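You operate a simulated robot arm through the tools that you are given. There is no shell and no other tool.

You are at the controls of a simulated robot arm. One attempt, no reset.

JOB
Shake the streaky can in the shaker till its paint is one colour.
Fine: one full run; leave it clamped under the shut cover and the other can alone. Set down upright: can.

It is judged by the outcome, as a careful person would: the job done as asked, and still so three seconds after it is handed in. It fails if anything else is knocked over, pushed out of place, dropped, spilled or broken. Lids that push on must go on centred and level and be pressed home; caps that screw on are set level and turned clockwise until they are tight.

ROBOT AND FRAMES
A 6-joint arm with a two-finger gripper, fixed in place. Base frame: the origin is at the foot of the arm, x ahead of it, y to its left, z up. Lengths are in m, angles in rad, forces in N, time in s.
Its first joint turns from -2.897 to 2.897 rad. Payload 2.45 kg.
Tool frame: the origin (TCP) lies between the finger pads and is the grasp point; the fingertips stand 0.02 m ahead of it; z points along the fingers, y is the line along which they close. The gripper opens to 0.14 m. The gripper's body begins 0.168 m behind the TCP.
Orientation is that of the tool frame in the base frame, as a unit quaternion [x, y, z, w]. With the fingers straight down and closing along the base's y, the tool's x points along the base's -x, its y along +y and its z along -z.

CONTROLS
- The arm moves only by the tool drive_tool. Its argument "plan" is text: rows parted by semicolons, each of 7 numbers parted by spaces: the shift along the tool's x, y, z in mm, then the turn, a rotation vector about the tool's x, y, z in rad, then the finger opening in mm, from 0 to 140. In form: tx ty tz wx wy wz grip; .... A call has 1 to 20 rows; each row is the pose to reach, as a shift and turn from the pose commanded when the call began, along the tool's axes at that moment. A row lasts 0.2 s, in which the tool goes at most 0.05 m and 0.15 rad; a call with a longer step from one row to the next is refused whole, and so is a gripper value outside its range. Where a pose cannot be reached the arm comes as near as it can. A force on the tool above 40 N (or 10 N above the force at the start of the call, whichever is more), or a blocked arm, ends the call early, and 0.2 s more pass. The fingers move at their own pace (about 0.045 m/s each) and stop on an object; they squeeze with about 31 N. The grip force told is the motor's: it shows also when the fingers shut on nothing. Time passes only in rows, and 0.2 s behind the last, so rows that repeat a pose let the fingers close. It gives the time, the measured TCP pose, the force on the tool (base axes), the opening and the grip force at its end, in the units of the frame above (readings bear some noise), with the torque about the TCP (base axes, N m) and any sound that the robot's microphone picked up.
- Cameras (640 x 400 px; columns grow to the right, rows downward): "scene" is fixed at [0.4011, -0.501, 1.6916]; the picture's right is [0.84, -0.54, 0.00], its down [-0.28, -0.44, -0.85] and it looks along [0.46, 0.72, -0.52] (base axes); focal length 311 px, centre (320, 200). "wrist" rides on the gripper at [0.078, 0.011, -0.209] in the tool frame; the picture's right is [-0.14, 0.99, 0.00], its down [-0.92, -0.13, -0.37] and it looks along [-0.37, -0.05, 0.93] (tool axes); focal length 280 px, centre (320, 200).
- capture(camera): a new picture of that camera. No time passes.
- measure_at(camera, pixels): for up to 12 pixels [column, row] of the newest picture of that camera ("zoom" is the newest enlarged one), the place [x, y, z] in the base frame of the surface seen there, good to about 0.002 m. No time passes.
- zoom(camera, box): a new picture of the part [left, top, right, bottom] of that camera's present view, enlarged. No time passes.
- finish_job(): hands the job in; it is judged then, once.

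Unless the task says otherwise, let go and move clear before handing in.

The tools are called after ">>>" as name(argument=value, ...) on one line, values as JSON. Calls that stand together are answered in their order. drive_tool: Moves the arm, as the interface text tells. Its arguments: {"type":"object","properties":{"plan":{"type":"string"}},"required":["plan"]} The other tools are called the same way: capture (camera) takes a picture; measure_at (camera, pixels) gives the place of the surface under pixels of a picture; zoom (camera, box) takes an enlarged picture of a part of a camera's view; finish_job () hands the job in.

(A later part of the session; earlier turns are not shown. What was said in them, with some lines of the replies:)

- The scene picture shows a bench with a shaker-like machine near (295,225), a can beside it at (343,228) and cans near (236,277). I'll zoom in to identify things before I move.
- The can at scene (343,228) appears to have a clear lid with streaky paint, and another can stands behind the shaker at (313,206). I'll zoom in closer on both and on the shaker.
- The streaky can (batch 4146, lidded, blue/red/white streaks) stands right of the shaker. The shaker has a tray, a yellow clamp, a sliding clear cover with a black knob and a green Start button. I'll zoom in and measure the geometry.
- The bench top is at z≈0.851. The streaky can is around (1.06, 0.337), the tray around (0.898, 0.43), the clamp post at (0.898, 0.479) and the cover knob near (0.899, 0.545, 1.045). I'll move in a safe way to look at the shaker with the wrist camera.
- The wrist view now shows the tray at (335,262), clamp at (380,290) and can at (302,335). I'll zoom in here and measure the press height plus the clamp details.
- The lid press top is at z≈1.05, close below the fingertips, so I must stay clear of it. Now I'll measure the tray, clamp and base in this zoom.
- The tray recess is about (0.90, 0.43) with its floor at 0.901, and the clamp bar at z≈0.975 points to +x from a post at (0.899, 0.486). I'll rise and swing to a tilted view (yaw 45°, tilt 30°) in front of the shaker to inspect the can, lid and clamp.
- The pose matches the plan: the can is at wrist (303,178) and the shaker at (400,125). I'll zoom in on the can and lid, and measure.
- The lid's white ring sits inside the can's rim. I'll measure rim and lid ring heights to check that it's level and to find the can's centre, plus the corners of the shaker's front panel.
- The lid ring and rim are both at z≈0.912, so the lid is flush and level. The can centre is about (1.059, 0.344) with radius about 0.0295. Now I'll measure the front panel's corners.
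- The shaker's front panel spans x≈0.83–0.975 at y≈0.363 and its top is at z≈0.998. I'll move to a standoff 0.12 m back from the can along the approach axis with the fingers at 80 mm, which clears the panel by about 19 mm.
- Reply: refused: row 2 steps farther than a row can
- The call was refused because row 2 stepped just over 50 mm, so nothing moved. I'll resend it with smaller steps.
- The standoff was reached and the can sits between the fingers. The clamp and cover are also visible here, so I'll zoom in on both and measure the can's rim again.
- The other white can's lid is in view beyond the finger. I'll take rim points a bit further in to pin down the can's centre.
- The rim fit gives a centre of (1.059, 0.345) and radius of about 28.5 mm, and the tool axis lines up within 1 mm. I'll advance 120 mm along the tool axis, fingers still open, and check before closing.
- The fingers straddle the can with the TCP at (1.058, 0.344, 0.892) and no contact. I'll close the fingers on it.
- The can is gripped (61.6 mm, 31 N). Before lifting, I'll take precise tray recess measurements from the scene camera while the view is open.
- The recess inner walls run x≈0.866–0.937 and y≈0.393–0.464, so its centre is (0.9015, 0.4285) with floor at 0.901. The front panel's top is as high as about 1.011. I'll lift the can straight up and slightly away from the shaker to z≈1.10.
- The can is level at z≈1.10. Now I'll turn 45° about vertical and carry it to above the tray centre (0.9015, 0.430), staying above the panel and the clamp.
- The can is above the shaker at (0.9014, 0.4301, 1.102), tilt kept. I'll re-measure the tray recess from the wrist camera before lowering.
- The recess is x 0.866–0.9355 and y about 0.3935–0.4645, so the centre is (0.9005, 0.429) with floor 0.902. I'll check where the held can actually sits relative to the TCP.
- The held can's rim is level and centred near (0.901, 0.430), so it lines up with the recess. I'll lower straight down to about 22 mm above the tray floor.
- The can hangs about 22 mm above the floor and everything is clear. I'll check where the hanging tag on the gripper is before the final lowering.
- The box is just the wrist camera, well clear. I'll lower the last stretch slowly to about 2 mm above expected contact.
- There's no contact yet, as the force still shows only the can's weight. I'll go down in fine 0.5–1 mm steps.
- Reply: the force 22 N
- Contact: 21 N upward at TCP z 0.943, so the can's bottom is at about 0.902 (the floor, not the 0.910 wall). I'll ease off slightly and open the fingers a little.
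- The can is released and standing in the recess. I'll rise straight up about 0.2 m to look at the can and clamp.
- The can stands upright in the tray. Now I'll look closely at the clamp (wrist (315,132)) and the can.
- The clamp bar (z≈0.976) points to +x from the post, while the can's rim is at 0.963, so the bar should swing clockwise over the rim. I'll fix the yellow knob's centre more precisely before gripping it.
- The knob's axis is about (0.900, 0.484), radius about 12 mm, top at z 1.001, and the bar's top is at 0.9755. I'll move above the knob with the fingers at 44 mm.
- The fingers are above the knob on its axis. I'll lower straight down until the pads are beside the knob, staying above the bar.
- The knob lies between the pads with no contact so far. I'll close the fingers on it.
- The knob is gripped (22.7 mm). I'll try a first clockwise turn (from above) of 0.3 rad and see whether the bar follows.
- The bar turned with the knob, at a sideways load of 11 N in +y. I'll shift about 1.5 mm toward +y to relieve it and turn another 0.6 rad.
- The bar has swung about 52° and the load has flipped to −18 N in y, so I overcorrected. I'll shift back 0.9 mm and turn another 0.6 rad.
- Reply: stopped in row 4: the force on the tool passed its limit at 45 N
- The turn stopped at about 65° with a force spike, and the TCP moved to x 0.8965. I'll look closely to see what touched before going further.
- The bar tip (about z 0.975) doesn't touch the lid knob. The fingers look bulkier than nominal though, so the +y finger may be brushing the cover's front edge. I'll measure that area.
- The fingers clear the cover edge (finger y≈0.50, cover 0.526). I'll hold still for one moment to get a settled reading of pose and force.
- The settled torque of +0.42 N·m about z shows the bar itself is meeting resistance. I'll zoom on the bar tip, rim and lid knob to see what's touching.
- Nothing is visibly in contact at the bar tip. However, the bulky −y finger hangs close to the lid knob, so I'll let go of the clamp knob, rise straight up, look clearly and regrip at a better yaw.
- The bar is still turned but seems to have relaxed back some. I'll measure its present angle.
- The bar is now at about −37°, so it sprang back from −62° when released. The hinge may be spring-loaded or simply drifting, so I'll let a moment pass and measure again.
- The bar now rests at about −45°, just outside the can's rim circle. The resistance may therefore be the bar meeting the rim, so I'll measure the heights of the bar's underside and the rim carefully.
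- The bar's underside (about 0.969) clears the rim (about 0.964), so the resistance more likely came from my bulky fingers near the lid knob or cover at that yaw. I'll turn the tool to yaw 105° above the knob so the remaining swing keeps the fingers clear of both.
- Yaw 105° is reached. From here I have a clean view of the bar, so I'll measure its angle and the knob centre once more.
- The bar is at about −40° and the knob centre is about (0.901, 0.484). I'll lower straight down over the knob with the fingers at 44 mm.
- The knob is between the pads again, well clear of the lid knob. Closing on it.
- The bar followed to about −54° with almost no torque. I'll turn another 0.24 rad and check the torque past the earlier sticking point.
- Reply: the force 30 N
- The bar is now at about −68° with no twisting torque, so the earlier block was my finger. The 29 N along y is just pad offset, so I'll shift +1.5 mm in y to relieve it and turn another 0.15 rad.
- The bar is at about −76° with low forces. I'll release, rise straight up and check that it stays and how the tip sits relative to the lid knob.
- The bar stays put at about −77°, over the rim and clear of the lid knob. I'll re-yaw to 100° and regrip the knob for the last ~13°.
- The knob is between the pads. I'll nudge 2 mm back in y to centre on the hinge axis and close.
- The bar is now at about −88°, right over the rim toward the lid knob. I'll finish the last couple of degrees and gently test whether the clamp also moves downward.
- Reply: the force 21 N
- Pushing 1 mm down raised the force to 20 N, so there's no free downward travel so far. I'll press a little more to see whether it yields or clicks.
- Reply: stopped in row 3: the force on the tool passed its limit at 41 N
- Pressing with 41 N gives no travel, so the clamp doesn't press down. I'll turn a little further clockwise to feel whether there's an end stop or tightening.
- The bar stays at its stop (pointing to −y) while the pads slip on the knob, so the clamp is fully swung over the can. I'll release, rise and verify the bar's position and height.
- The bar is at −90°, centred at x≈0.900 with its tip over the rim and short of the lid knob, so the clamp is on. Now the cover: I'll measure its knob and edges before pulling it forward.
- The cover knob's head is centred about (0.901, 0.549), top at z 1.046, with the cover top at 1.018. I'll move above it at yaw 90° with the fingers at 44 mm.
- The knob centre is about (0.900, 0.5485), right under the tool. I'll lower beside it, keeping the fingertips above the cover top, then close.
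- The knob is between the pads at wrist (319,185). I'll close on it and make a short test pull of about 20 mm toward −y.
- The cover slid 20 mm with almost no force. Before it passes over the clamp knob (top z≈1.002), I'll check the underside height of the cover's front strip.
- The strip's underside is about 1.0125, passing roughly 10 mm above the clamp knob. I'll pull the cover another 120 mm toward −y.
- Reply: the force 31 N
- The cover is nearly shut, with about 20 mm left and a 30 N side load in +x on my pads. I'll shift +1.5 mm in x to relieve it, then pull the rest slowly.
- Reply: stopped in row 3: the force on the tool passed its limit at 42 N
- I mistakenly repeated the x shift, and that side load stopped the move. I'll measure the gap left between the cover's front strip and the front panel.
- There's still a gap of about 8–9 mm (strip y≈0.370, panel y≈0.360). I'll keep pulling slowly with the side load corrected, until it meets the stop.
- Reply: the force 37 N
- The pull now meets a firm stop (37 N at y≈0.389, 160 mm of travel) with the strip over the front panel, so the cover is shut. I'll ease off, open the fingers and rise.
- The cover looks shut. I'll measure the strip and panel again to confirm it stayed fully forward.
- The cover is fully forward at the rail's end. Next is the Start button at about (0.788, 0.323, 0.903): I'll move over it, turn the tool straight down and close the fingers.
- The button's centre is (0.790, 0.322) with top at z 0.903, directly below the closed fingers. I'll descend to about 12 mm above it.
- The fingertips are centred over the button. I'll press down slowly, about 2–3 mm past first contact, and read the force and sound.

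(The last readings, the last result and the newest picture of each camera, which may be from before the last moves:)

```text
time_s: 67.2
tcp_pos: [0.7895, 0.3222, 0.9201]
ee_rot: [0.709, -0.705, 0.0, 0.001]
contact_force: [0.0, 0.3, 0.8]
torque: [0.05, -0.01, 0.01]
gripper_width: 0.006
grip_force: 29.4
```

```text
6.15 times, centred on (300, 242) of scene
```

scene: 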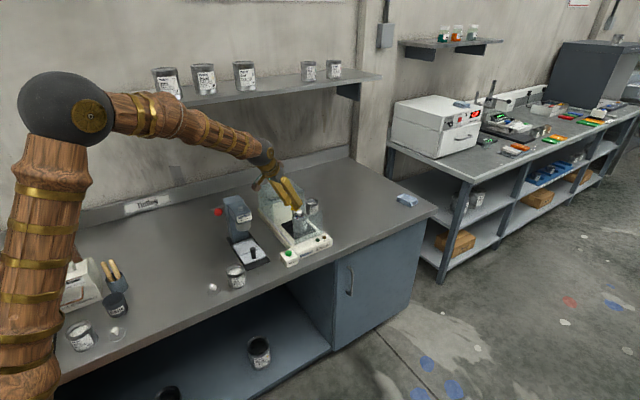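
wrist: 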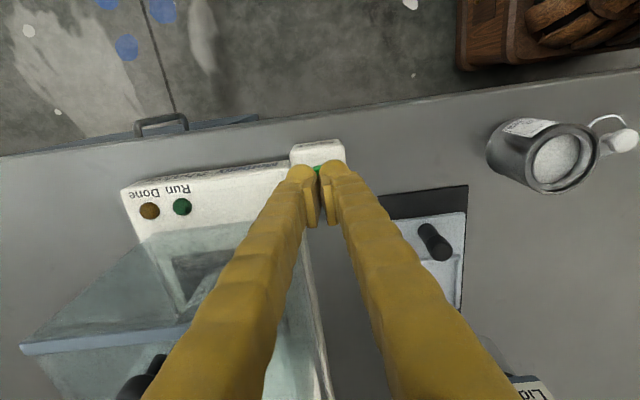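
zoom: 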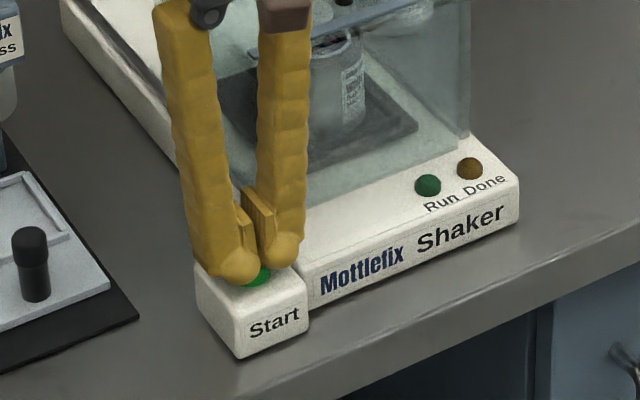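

The rounded fingertips were wedged apart by the button (opening 6 mm, force only 0.8 N), and the Run lamp isn't lit. I'll back up and shift so that one fingertip's middle presses the button.

>>> drive_tool(plan="0 0 -8 0 0 0 0; 0 0 -15 0 0 0 0; 0 6 -15 0 0 0 0; 0 12 -15 0 0 0 0; 0 12 -15 0 0 0 0")

>>> capture(camera="wrist")

>>> zoom(camera="scene", box=[265, 210, 335, 275])

```text
time_s: 68.4
tcp_pos: [0.7758, 0.3217, 0.9341]
ee_rot: [0.708, -0.706, -0.001, 0.002]
contact_force: [0.6, 0.3, 0.6]
torque: [-0.02, 0.0, 0.02]
gripper_width: 0.0
grip_force: 29.2
```

```text
taken
```

wrist: 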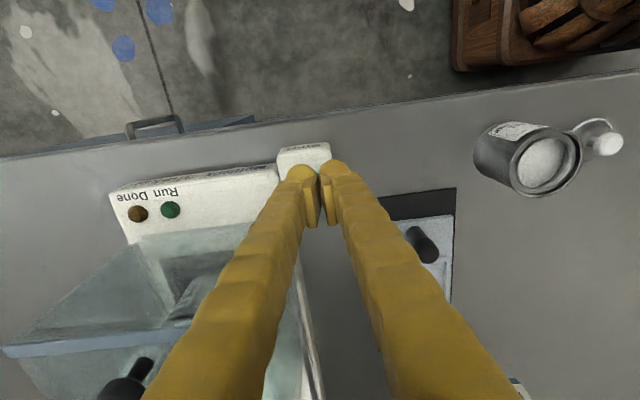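

```text
6.15 times, centred on (300, 242) of scene
```

zoom: 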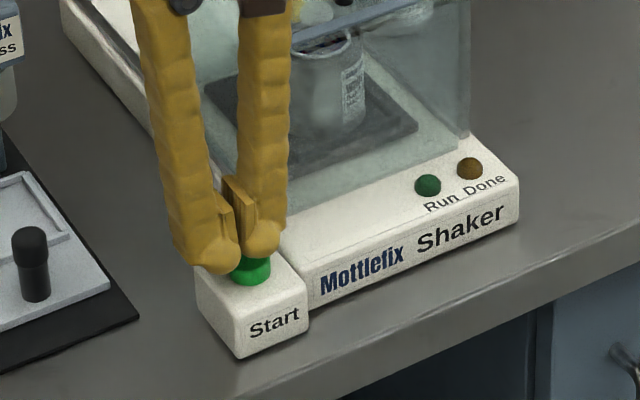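

>>> measure_at(camera="zoom", pixels=[[262, 245], [248, 240], [280, 235], [262, 255], [240, 235], [205, 262], [235, 255], [250, 275], [268, 275], [235, 272]])

```text
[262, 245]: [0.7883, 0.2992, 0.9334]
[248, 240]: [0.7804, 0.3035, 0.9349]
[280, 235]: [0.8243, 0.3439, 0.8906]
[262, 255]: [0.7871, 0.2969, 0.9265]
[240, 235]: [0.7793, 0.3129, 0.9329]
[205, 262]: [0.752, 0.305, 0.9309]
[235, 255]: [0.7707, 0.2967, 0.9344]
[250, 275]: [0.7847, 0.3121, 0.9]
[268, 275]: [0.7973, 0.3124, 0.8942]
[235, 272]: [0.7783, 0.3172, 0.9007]
```

The +x fingertip's centre (x≈0.789) is now over the button. I'll press down slowly again.

>>> drive_tool(plan="0 0 6 0 0 0 0; 0 0 10 0 0 0 0; 0 0 12 0 0 0 0; 0 0 14 0 0 0 0; 0 0 15.5 0 0 0 0; 0 0 15.5 0 0 0 0")

>>> zoom(camera="scene", box=[265, 210, 335, 275])

```text
time_s: 69.8
tcp_pos: [0.7765, 0.3225, 0.9211]
ee_rot: [0.708, -0.706, -0.001, 0.002]
contact_force: [1.0, -0.4, 1.2]
torque: [0.02, 0.01, 0.03]
gripper_width: 0.0002
grip_force: 29.4
```

```text
6.15 times, centred on (300, 242) of scene
```

zoom: 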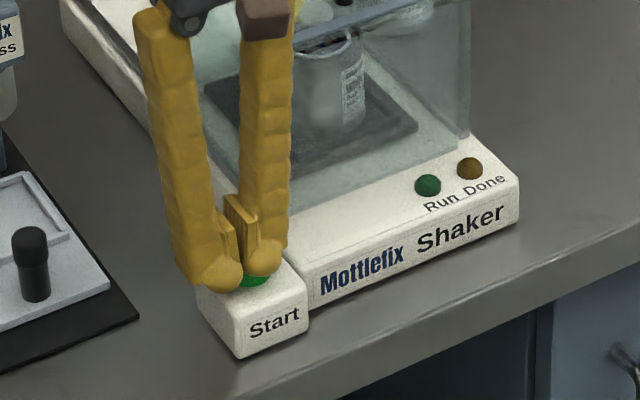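

Contact is just starting (1.2 N). I'll press further in small steps, up to 4 mm more.

>>> drive_tool(plan="0 0 1 0 0 0 0; 0 0 2 0 0 0 0; 0 0 3 0 0 0 0; 0 0 3 0 0 0 0")

>>> zoom(camera="scene", box=[265, 210, 335, 275])

```text
time_s: 70.8
tcp_pos: [0.777, 0.323, 0.9175]
ee_rot: [0.708, -0.706, -0.002, 0.002]
contact_force: [0.5, 1.2, 2.2]
torque: [0.0, -0.04, -0.01]
gripper_width: 0.0002
grip_force: 29.2
heard: click
```

```text
6.15 times, centred on (300, 242) of scene
```

zoom: 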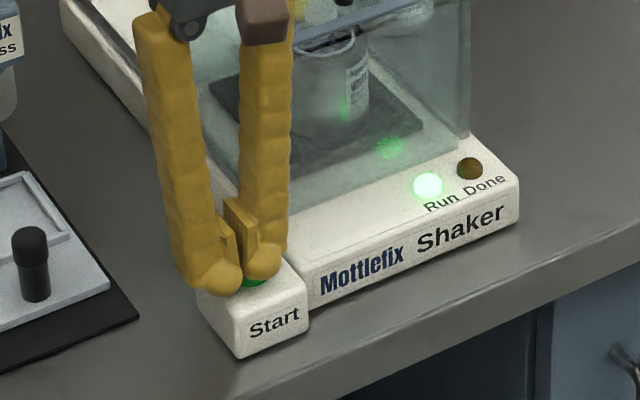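

A click was heard and the Run lamp is lit, so the shaker is running. I'll lift clear of the button and wait.

>>> drive_tool(plan="0 0 -10 0 0 0 0; 0 0 -40 0 0 0 0; 0 0 -80 0 0 0 0; 0 0 -125 0 0 0 0; 0 0 -170 0 0 0 0; 0 0 -215 0 0 0 0; 0 0 -240 0 0 0 0; 0 0 -240 0 0 0 0")

>>> zoom(camera="scene", box=[255, 175, 345, 270])

```text
time_s: 72.6
tcp_pos: [0.7781, 0.3235, 1.1558]
ee_rot: [0.708, -0.706, 0.0, 0.002]
contact_force: [-0.5, -0.5, 0.2]
torque: [-0.03, 0.01, -0.04]
gripper_width: 0.0003
grip_force: 29.1
```

```text
4.21 times, centred on (300, 222) of scene
```

zoom: 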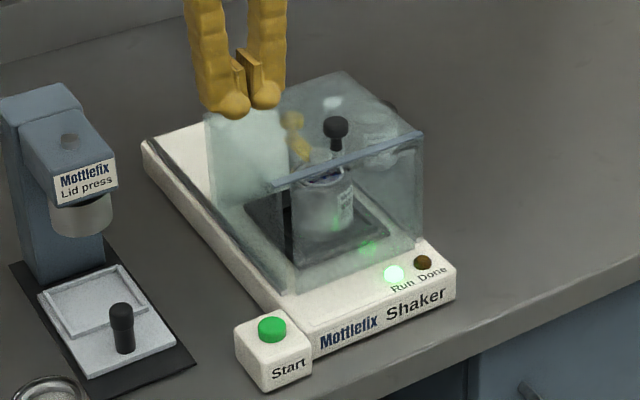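

The run goes on with the can upright and the clamp in place. I'll hold still and let time pass.

>>> drive_tool(plan="0 0 0 0 0 0 0; 0 0 0 0 0 0 0; 0 0 0 0 0 0 0; 0 0 0 0 0 0 0; 0 0 0 0 0 0 0; 0 0 0 0 0 0 0; 0 0 0 0 0 0 0; 0 0 0 0 0 0 0; 0 0 0 0 0 0 0; 0 0 0 0 0 0 0; 0 0 0 0 0 0 0; 0 0 0 0 0 0 0; 0 0 0 0 0 0 0; 0 0 0 0 0 0 0; 0 0 0 0 0 0 0; 0 0 0 0 0 0 0; 0 0 0 0 0 0 0; 0 0 0 0 0 0 0; 0 0 0 0 0 0 0; 0 0 0 0 0 0 0")

>>> zoom(camera="scene", box=[255, 175, 345, 270])

```text
time_s: 76.8
tcp_pos: [0.7778, 0.3236, 1.1573]
ee_rot: [0.708, -0.706, -0.001, 0.001]
contact_force: [-0.2, -0.2, 0.3]
torque: [0.0, 0.03, 0.01]
gripper_width: 0.0
grip_force: 29.6
```

```text
4.21 times, centred on (300, 222) of scene
```

zoom: 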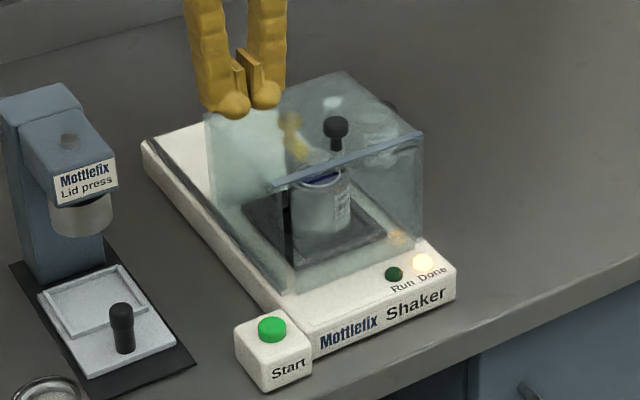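

The Run lamp is off and the Done lamp is lit. I'll check the paint colour, clamp and cover closely.

>>> zoom(camera="scene", box=[290, 195, 330, 240])

>>> capture(camera="scene")

>>> capture(camera="wrist")

```text
8.89 times, centred on (310, 218) of scene
```

zoom: 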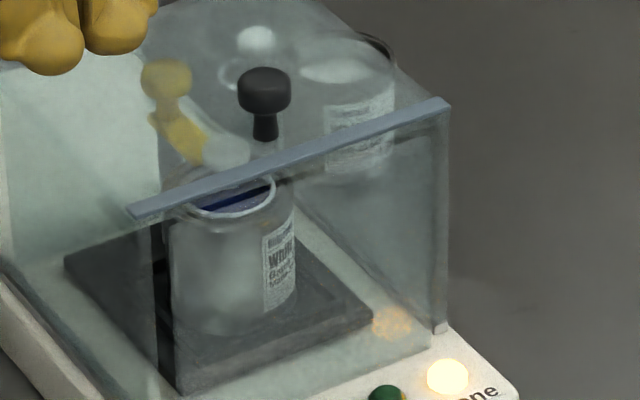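

```text
taken
```

scene: 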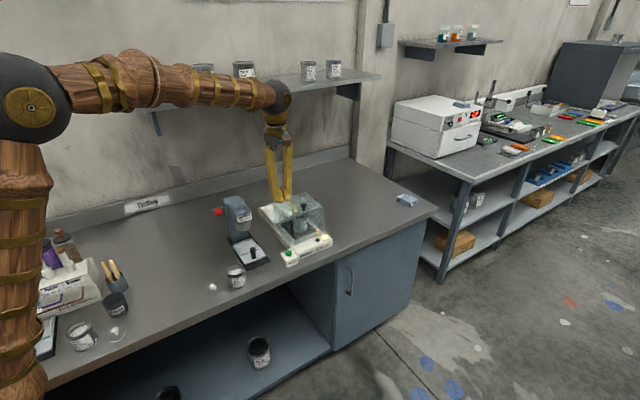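

```text
taken
```

wrist: 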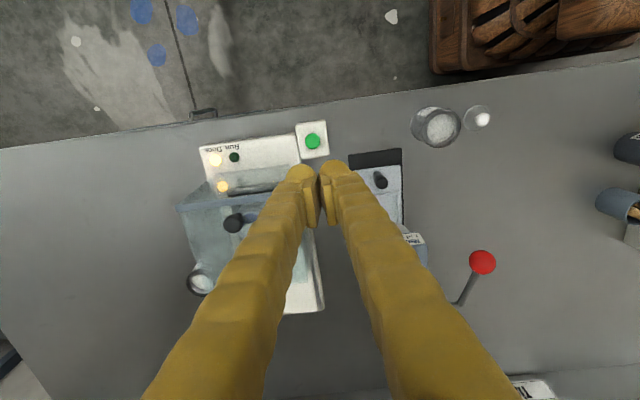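

The Done lamp is on and the can is upright. The visible band of paint at (235,200) looks one even colour. I'll move the arm clear for a better look down at the can.

>>> drive_tool(plan="0 0 -43 0 0 0 0; 4.7 -24.4 -43 0 -0.1047 0 20; 9.4 -48.8 -43 0 -0.2094 0 40; 14.1 -73.2 -43 0 -0.3142 0 60; 18.8 -97.6 -43 0 -0.4189 0 60; 23.5 -122 -43 0 -0.5236 0 60; 23.5 -122 -43 0 -0.5236 0 60")

>>> capture(camera="wrist")

>>> zoom(camera="wrist", box=[250, 60, 400, 190])

>>> zoom(camera="scene", box=[265, 180, 345, 265])

```text
time_s: 78.4
tcp_pos: [0.8991, 0.2984, 1.1996]
ee_rot: [0.684, -0.682, -0.185, -0.18]
contact_force: [0.4, -0.2, 1.0]
torque: [-0.03, -0.01, -0.02]
gripper_width: 0.0601
grip_force: 0.0
```

```text
taken
```

wrist: 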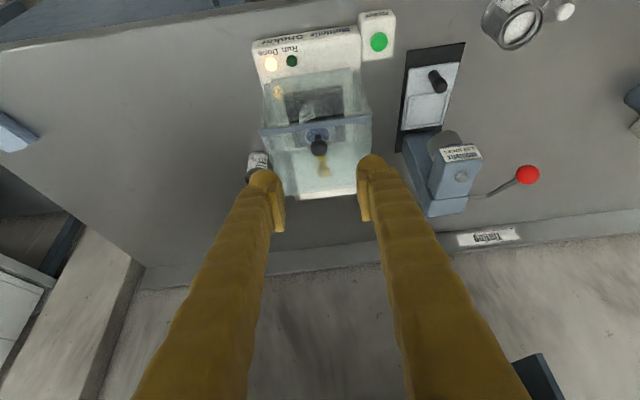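

```text
3.08 times, centred on (325, 125) of wrist
```

zoom: 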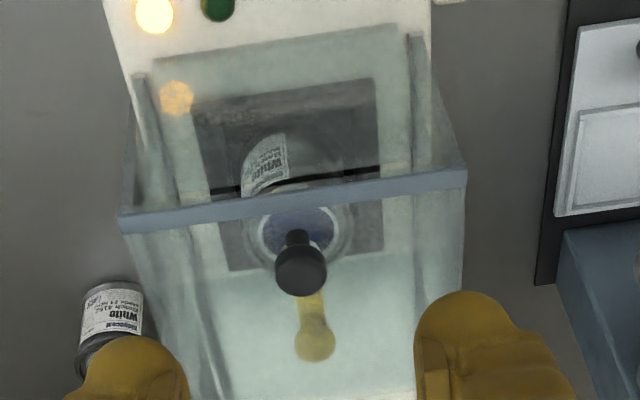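

```text
4.71 times, centred on (305, 222) of scene
```

zoom: 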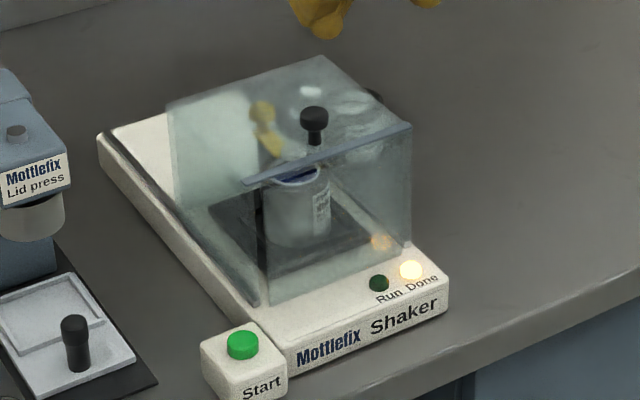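

The paint seen through the lid at zoom (300,230) is now an even blue-violet. I'll take one last close look to confirm before handing in.

>>> zoom(camera="wrist", box=[295, 110, 350, 185])

>>> zoom(camera="scene", box=[290, 195, 325, 230])

```text
5.33 times, centred on (322, 148) of wrist
```

zoom: 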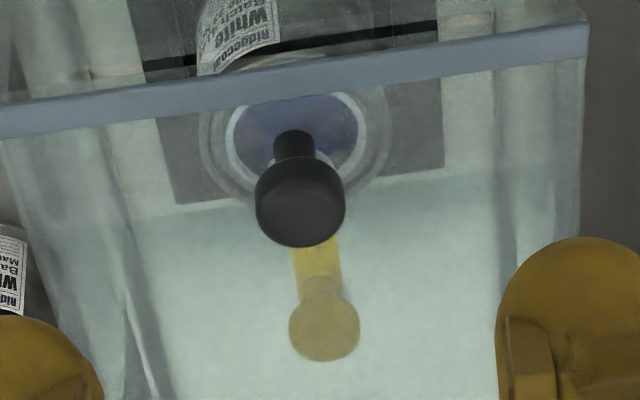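

```text
11.43 times, centred on (308, 212) of scene
```

zoom: 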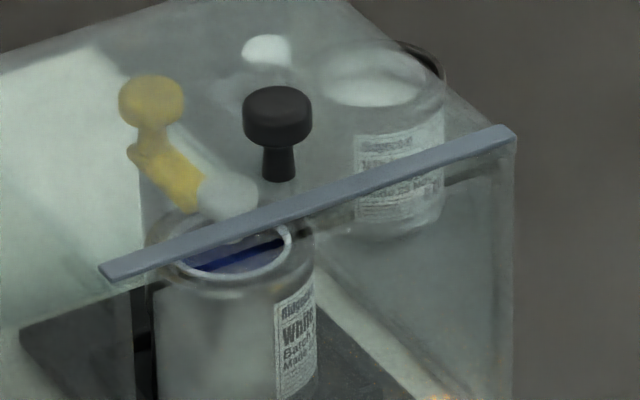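

The paint at wrist zoom (300,120) is one even blue. The clamp bar is still over the can, the cover is shut, the Done lamp is lit, the other can is untouched and the arm is clear. I'm handing in the job.

>>> finish_job()

```text
The job is handed in.
```

The streaky can has had one full run in the shaker, and its paint now looks one even blue through the lid. The job is handed in.

- **Run:** the start button clicked, the Run lamp came on, then it went out and the Done lamp lit.
- **Can:** it is still upright in the tray, with the clamp swung to its stop over the rim and the cover pulled shut to its stop. The clamp bar measured about 5 mm above the rim rather than touching it. It would not press any lower at 41 N, so I left it there.
- **Everything else:** the other cans were not touched, nothing else was knocked or moved, and the arm is clear.

Swinging the clamp took a few regrips. One stopped on a force limit, most likely because a finger came too close to the lid's knob. The lid and can looked level and in place afterwards.
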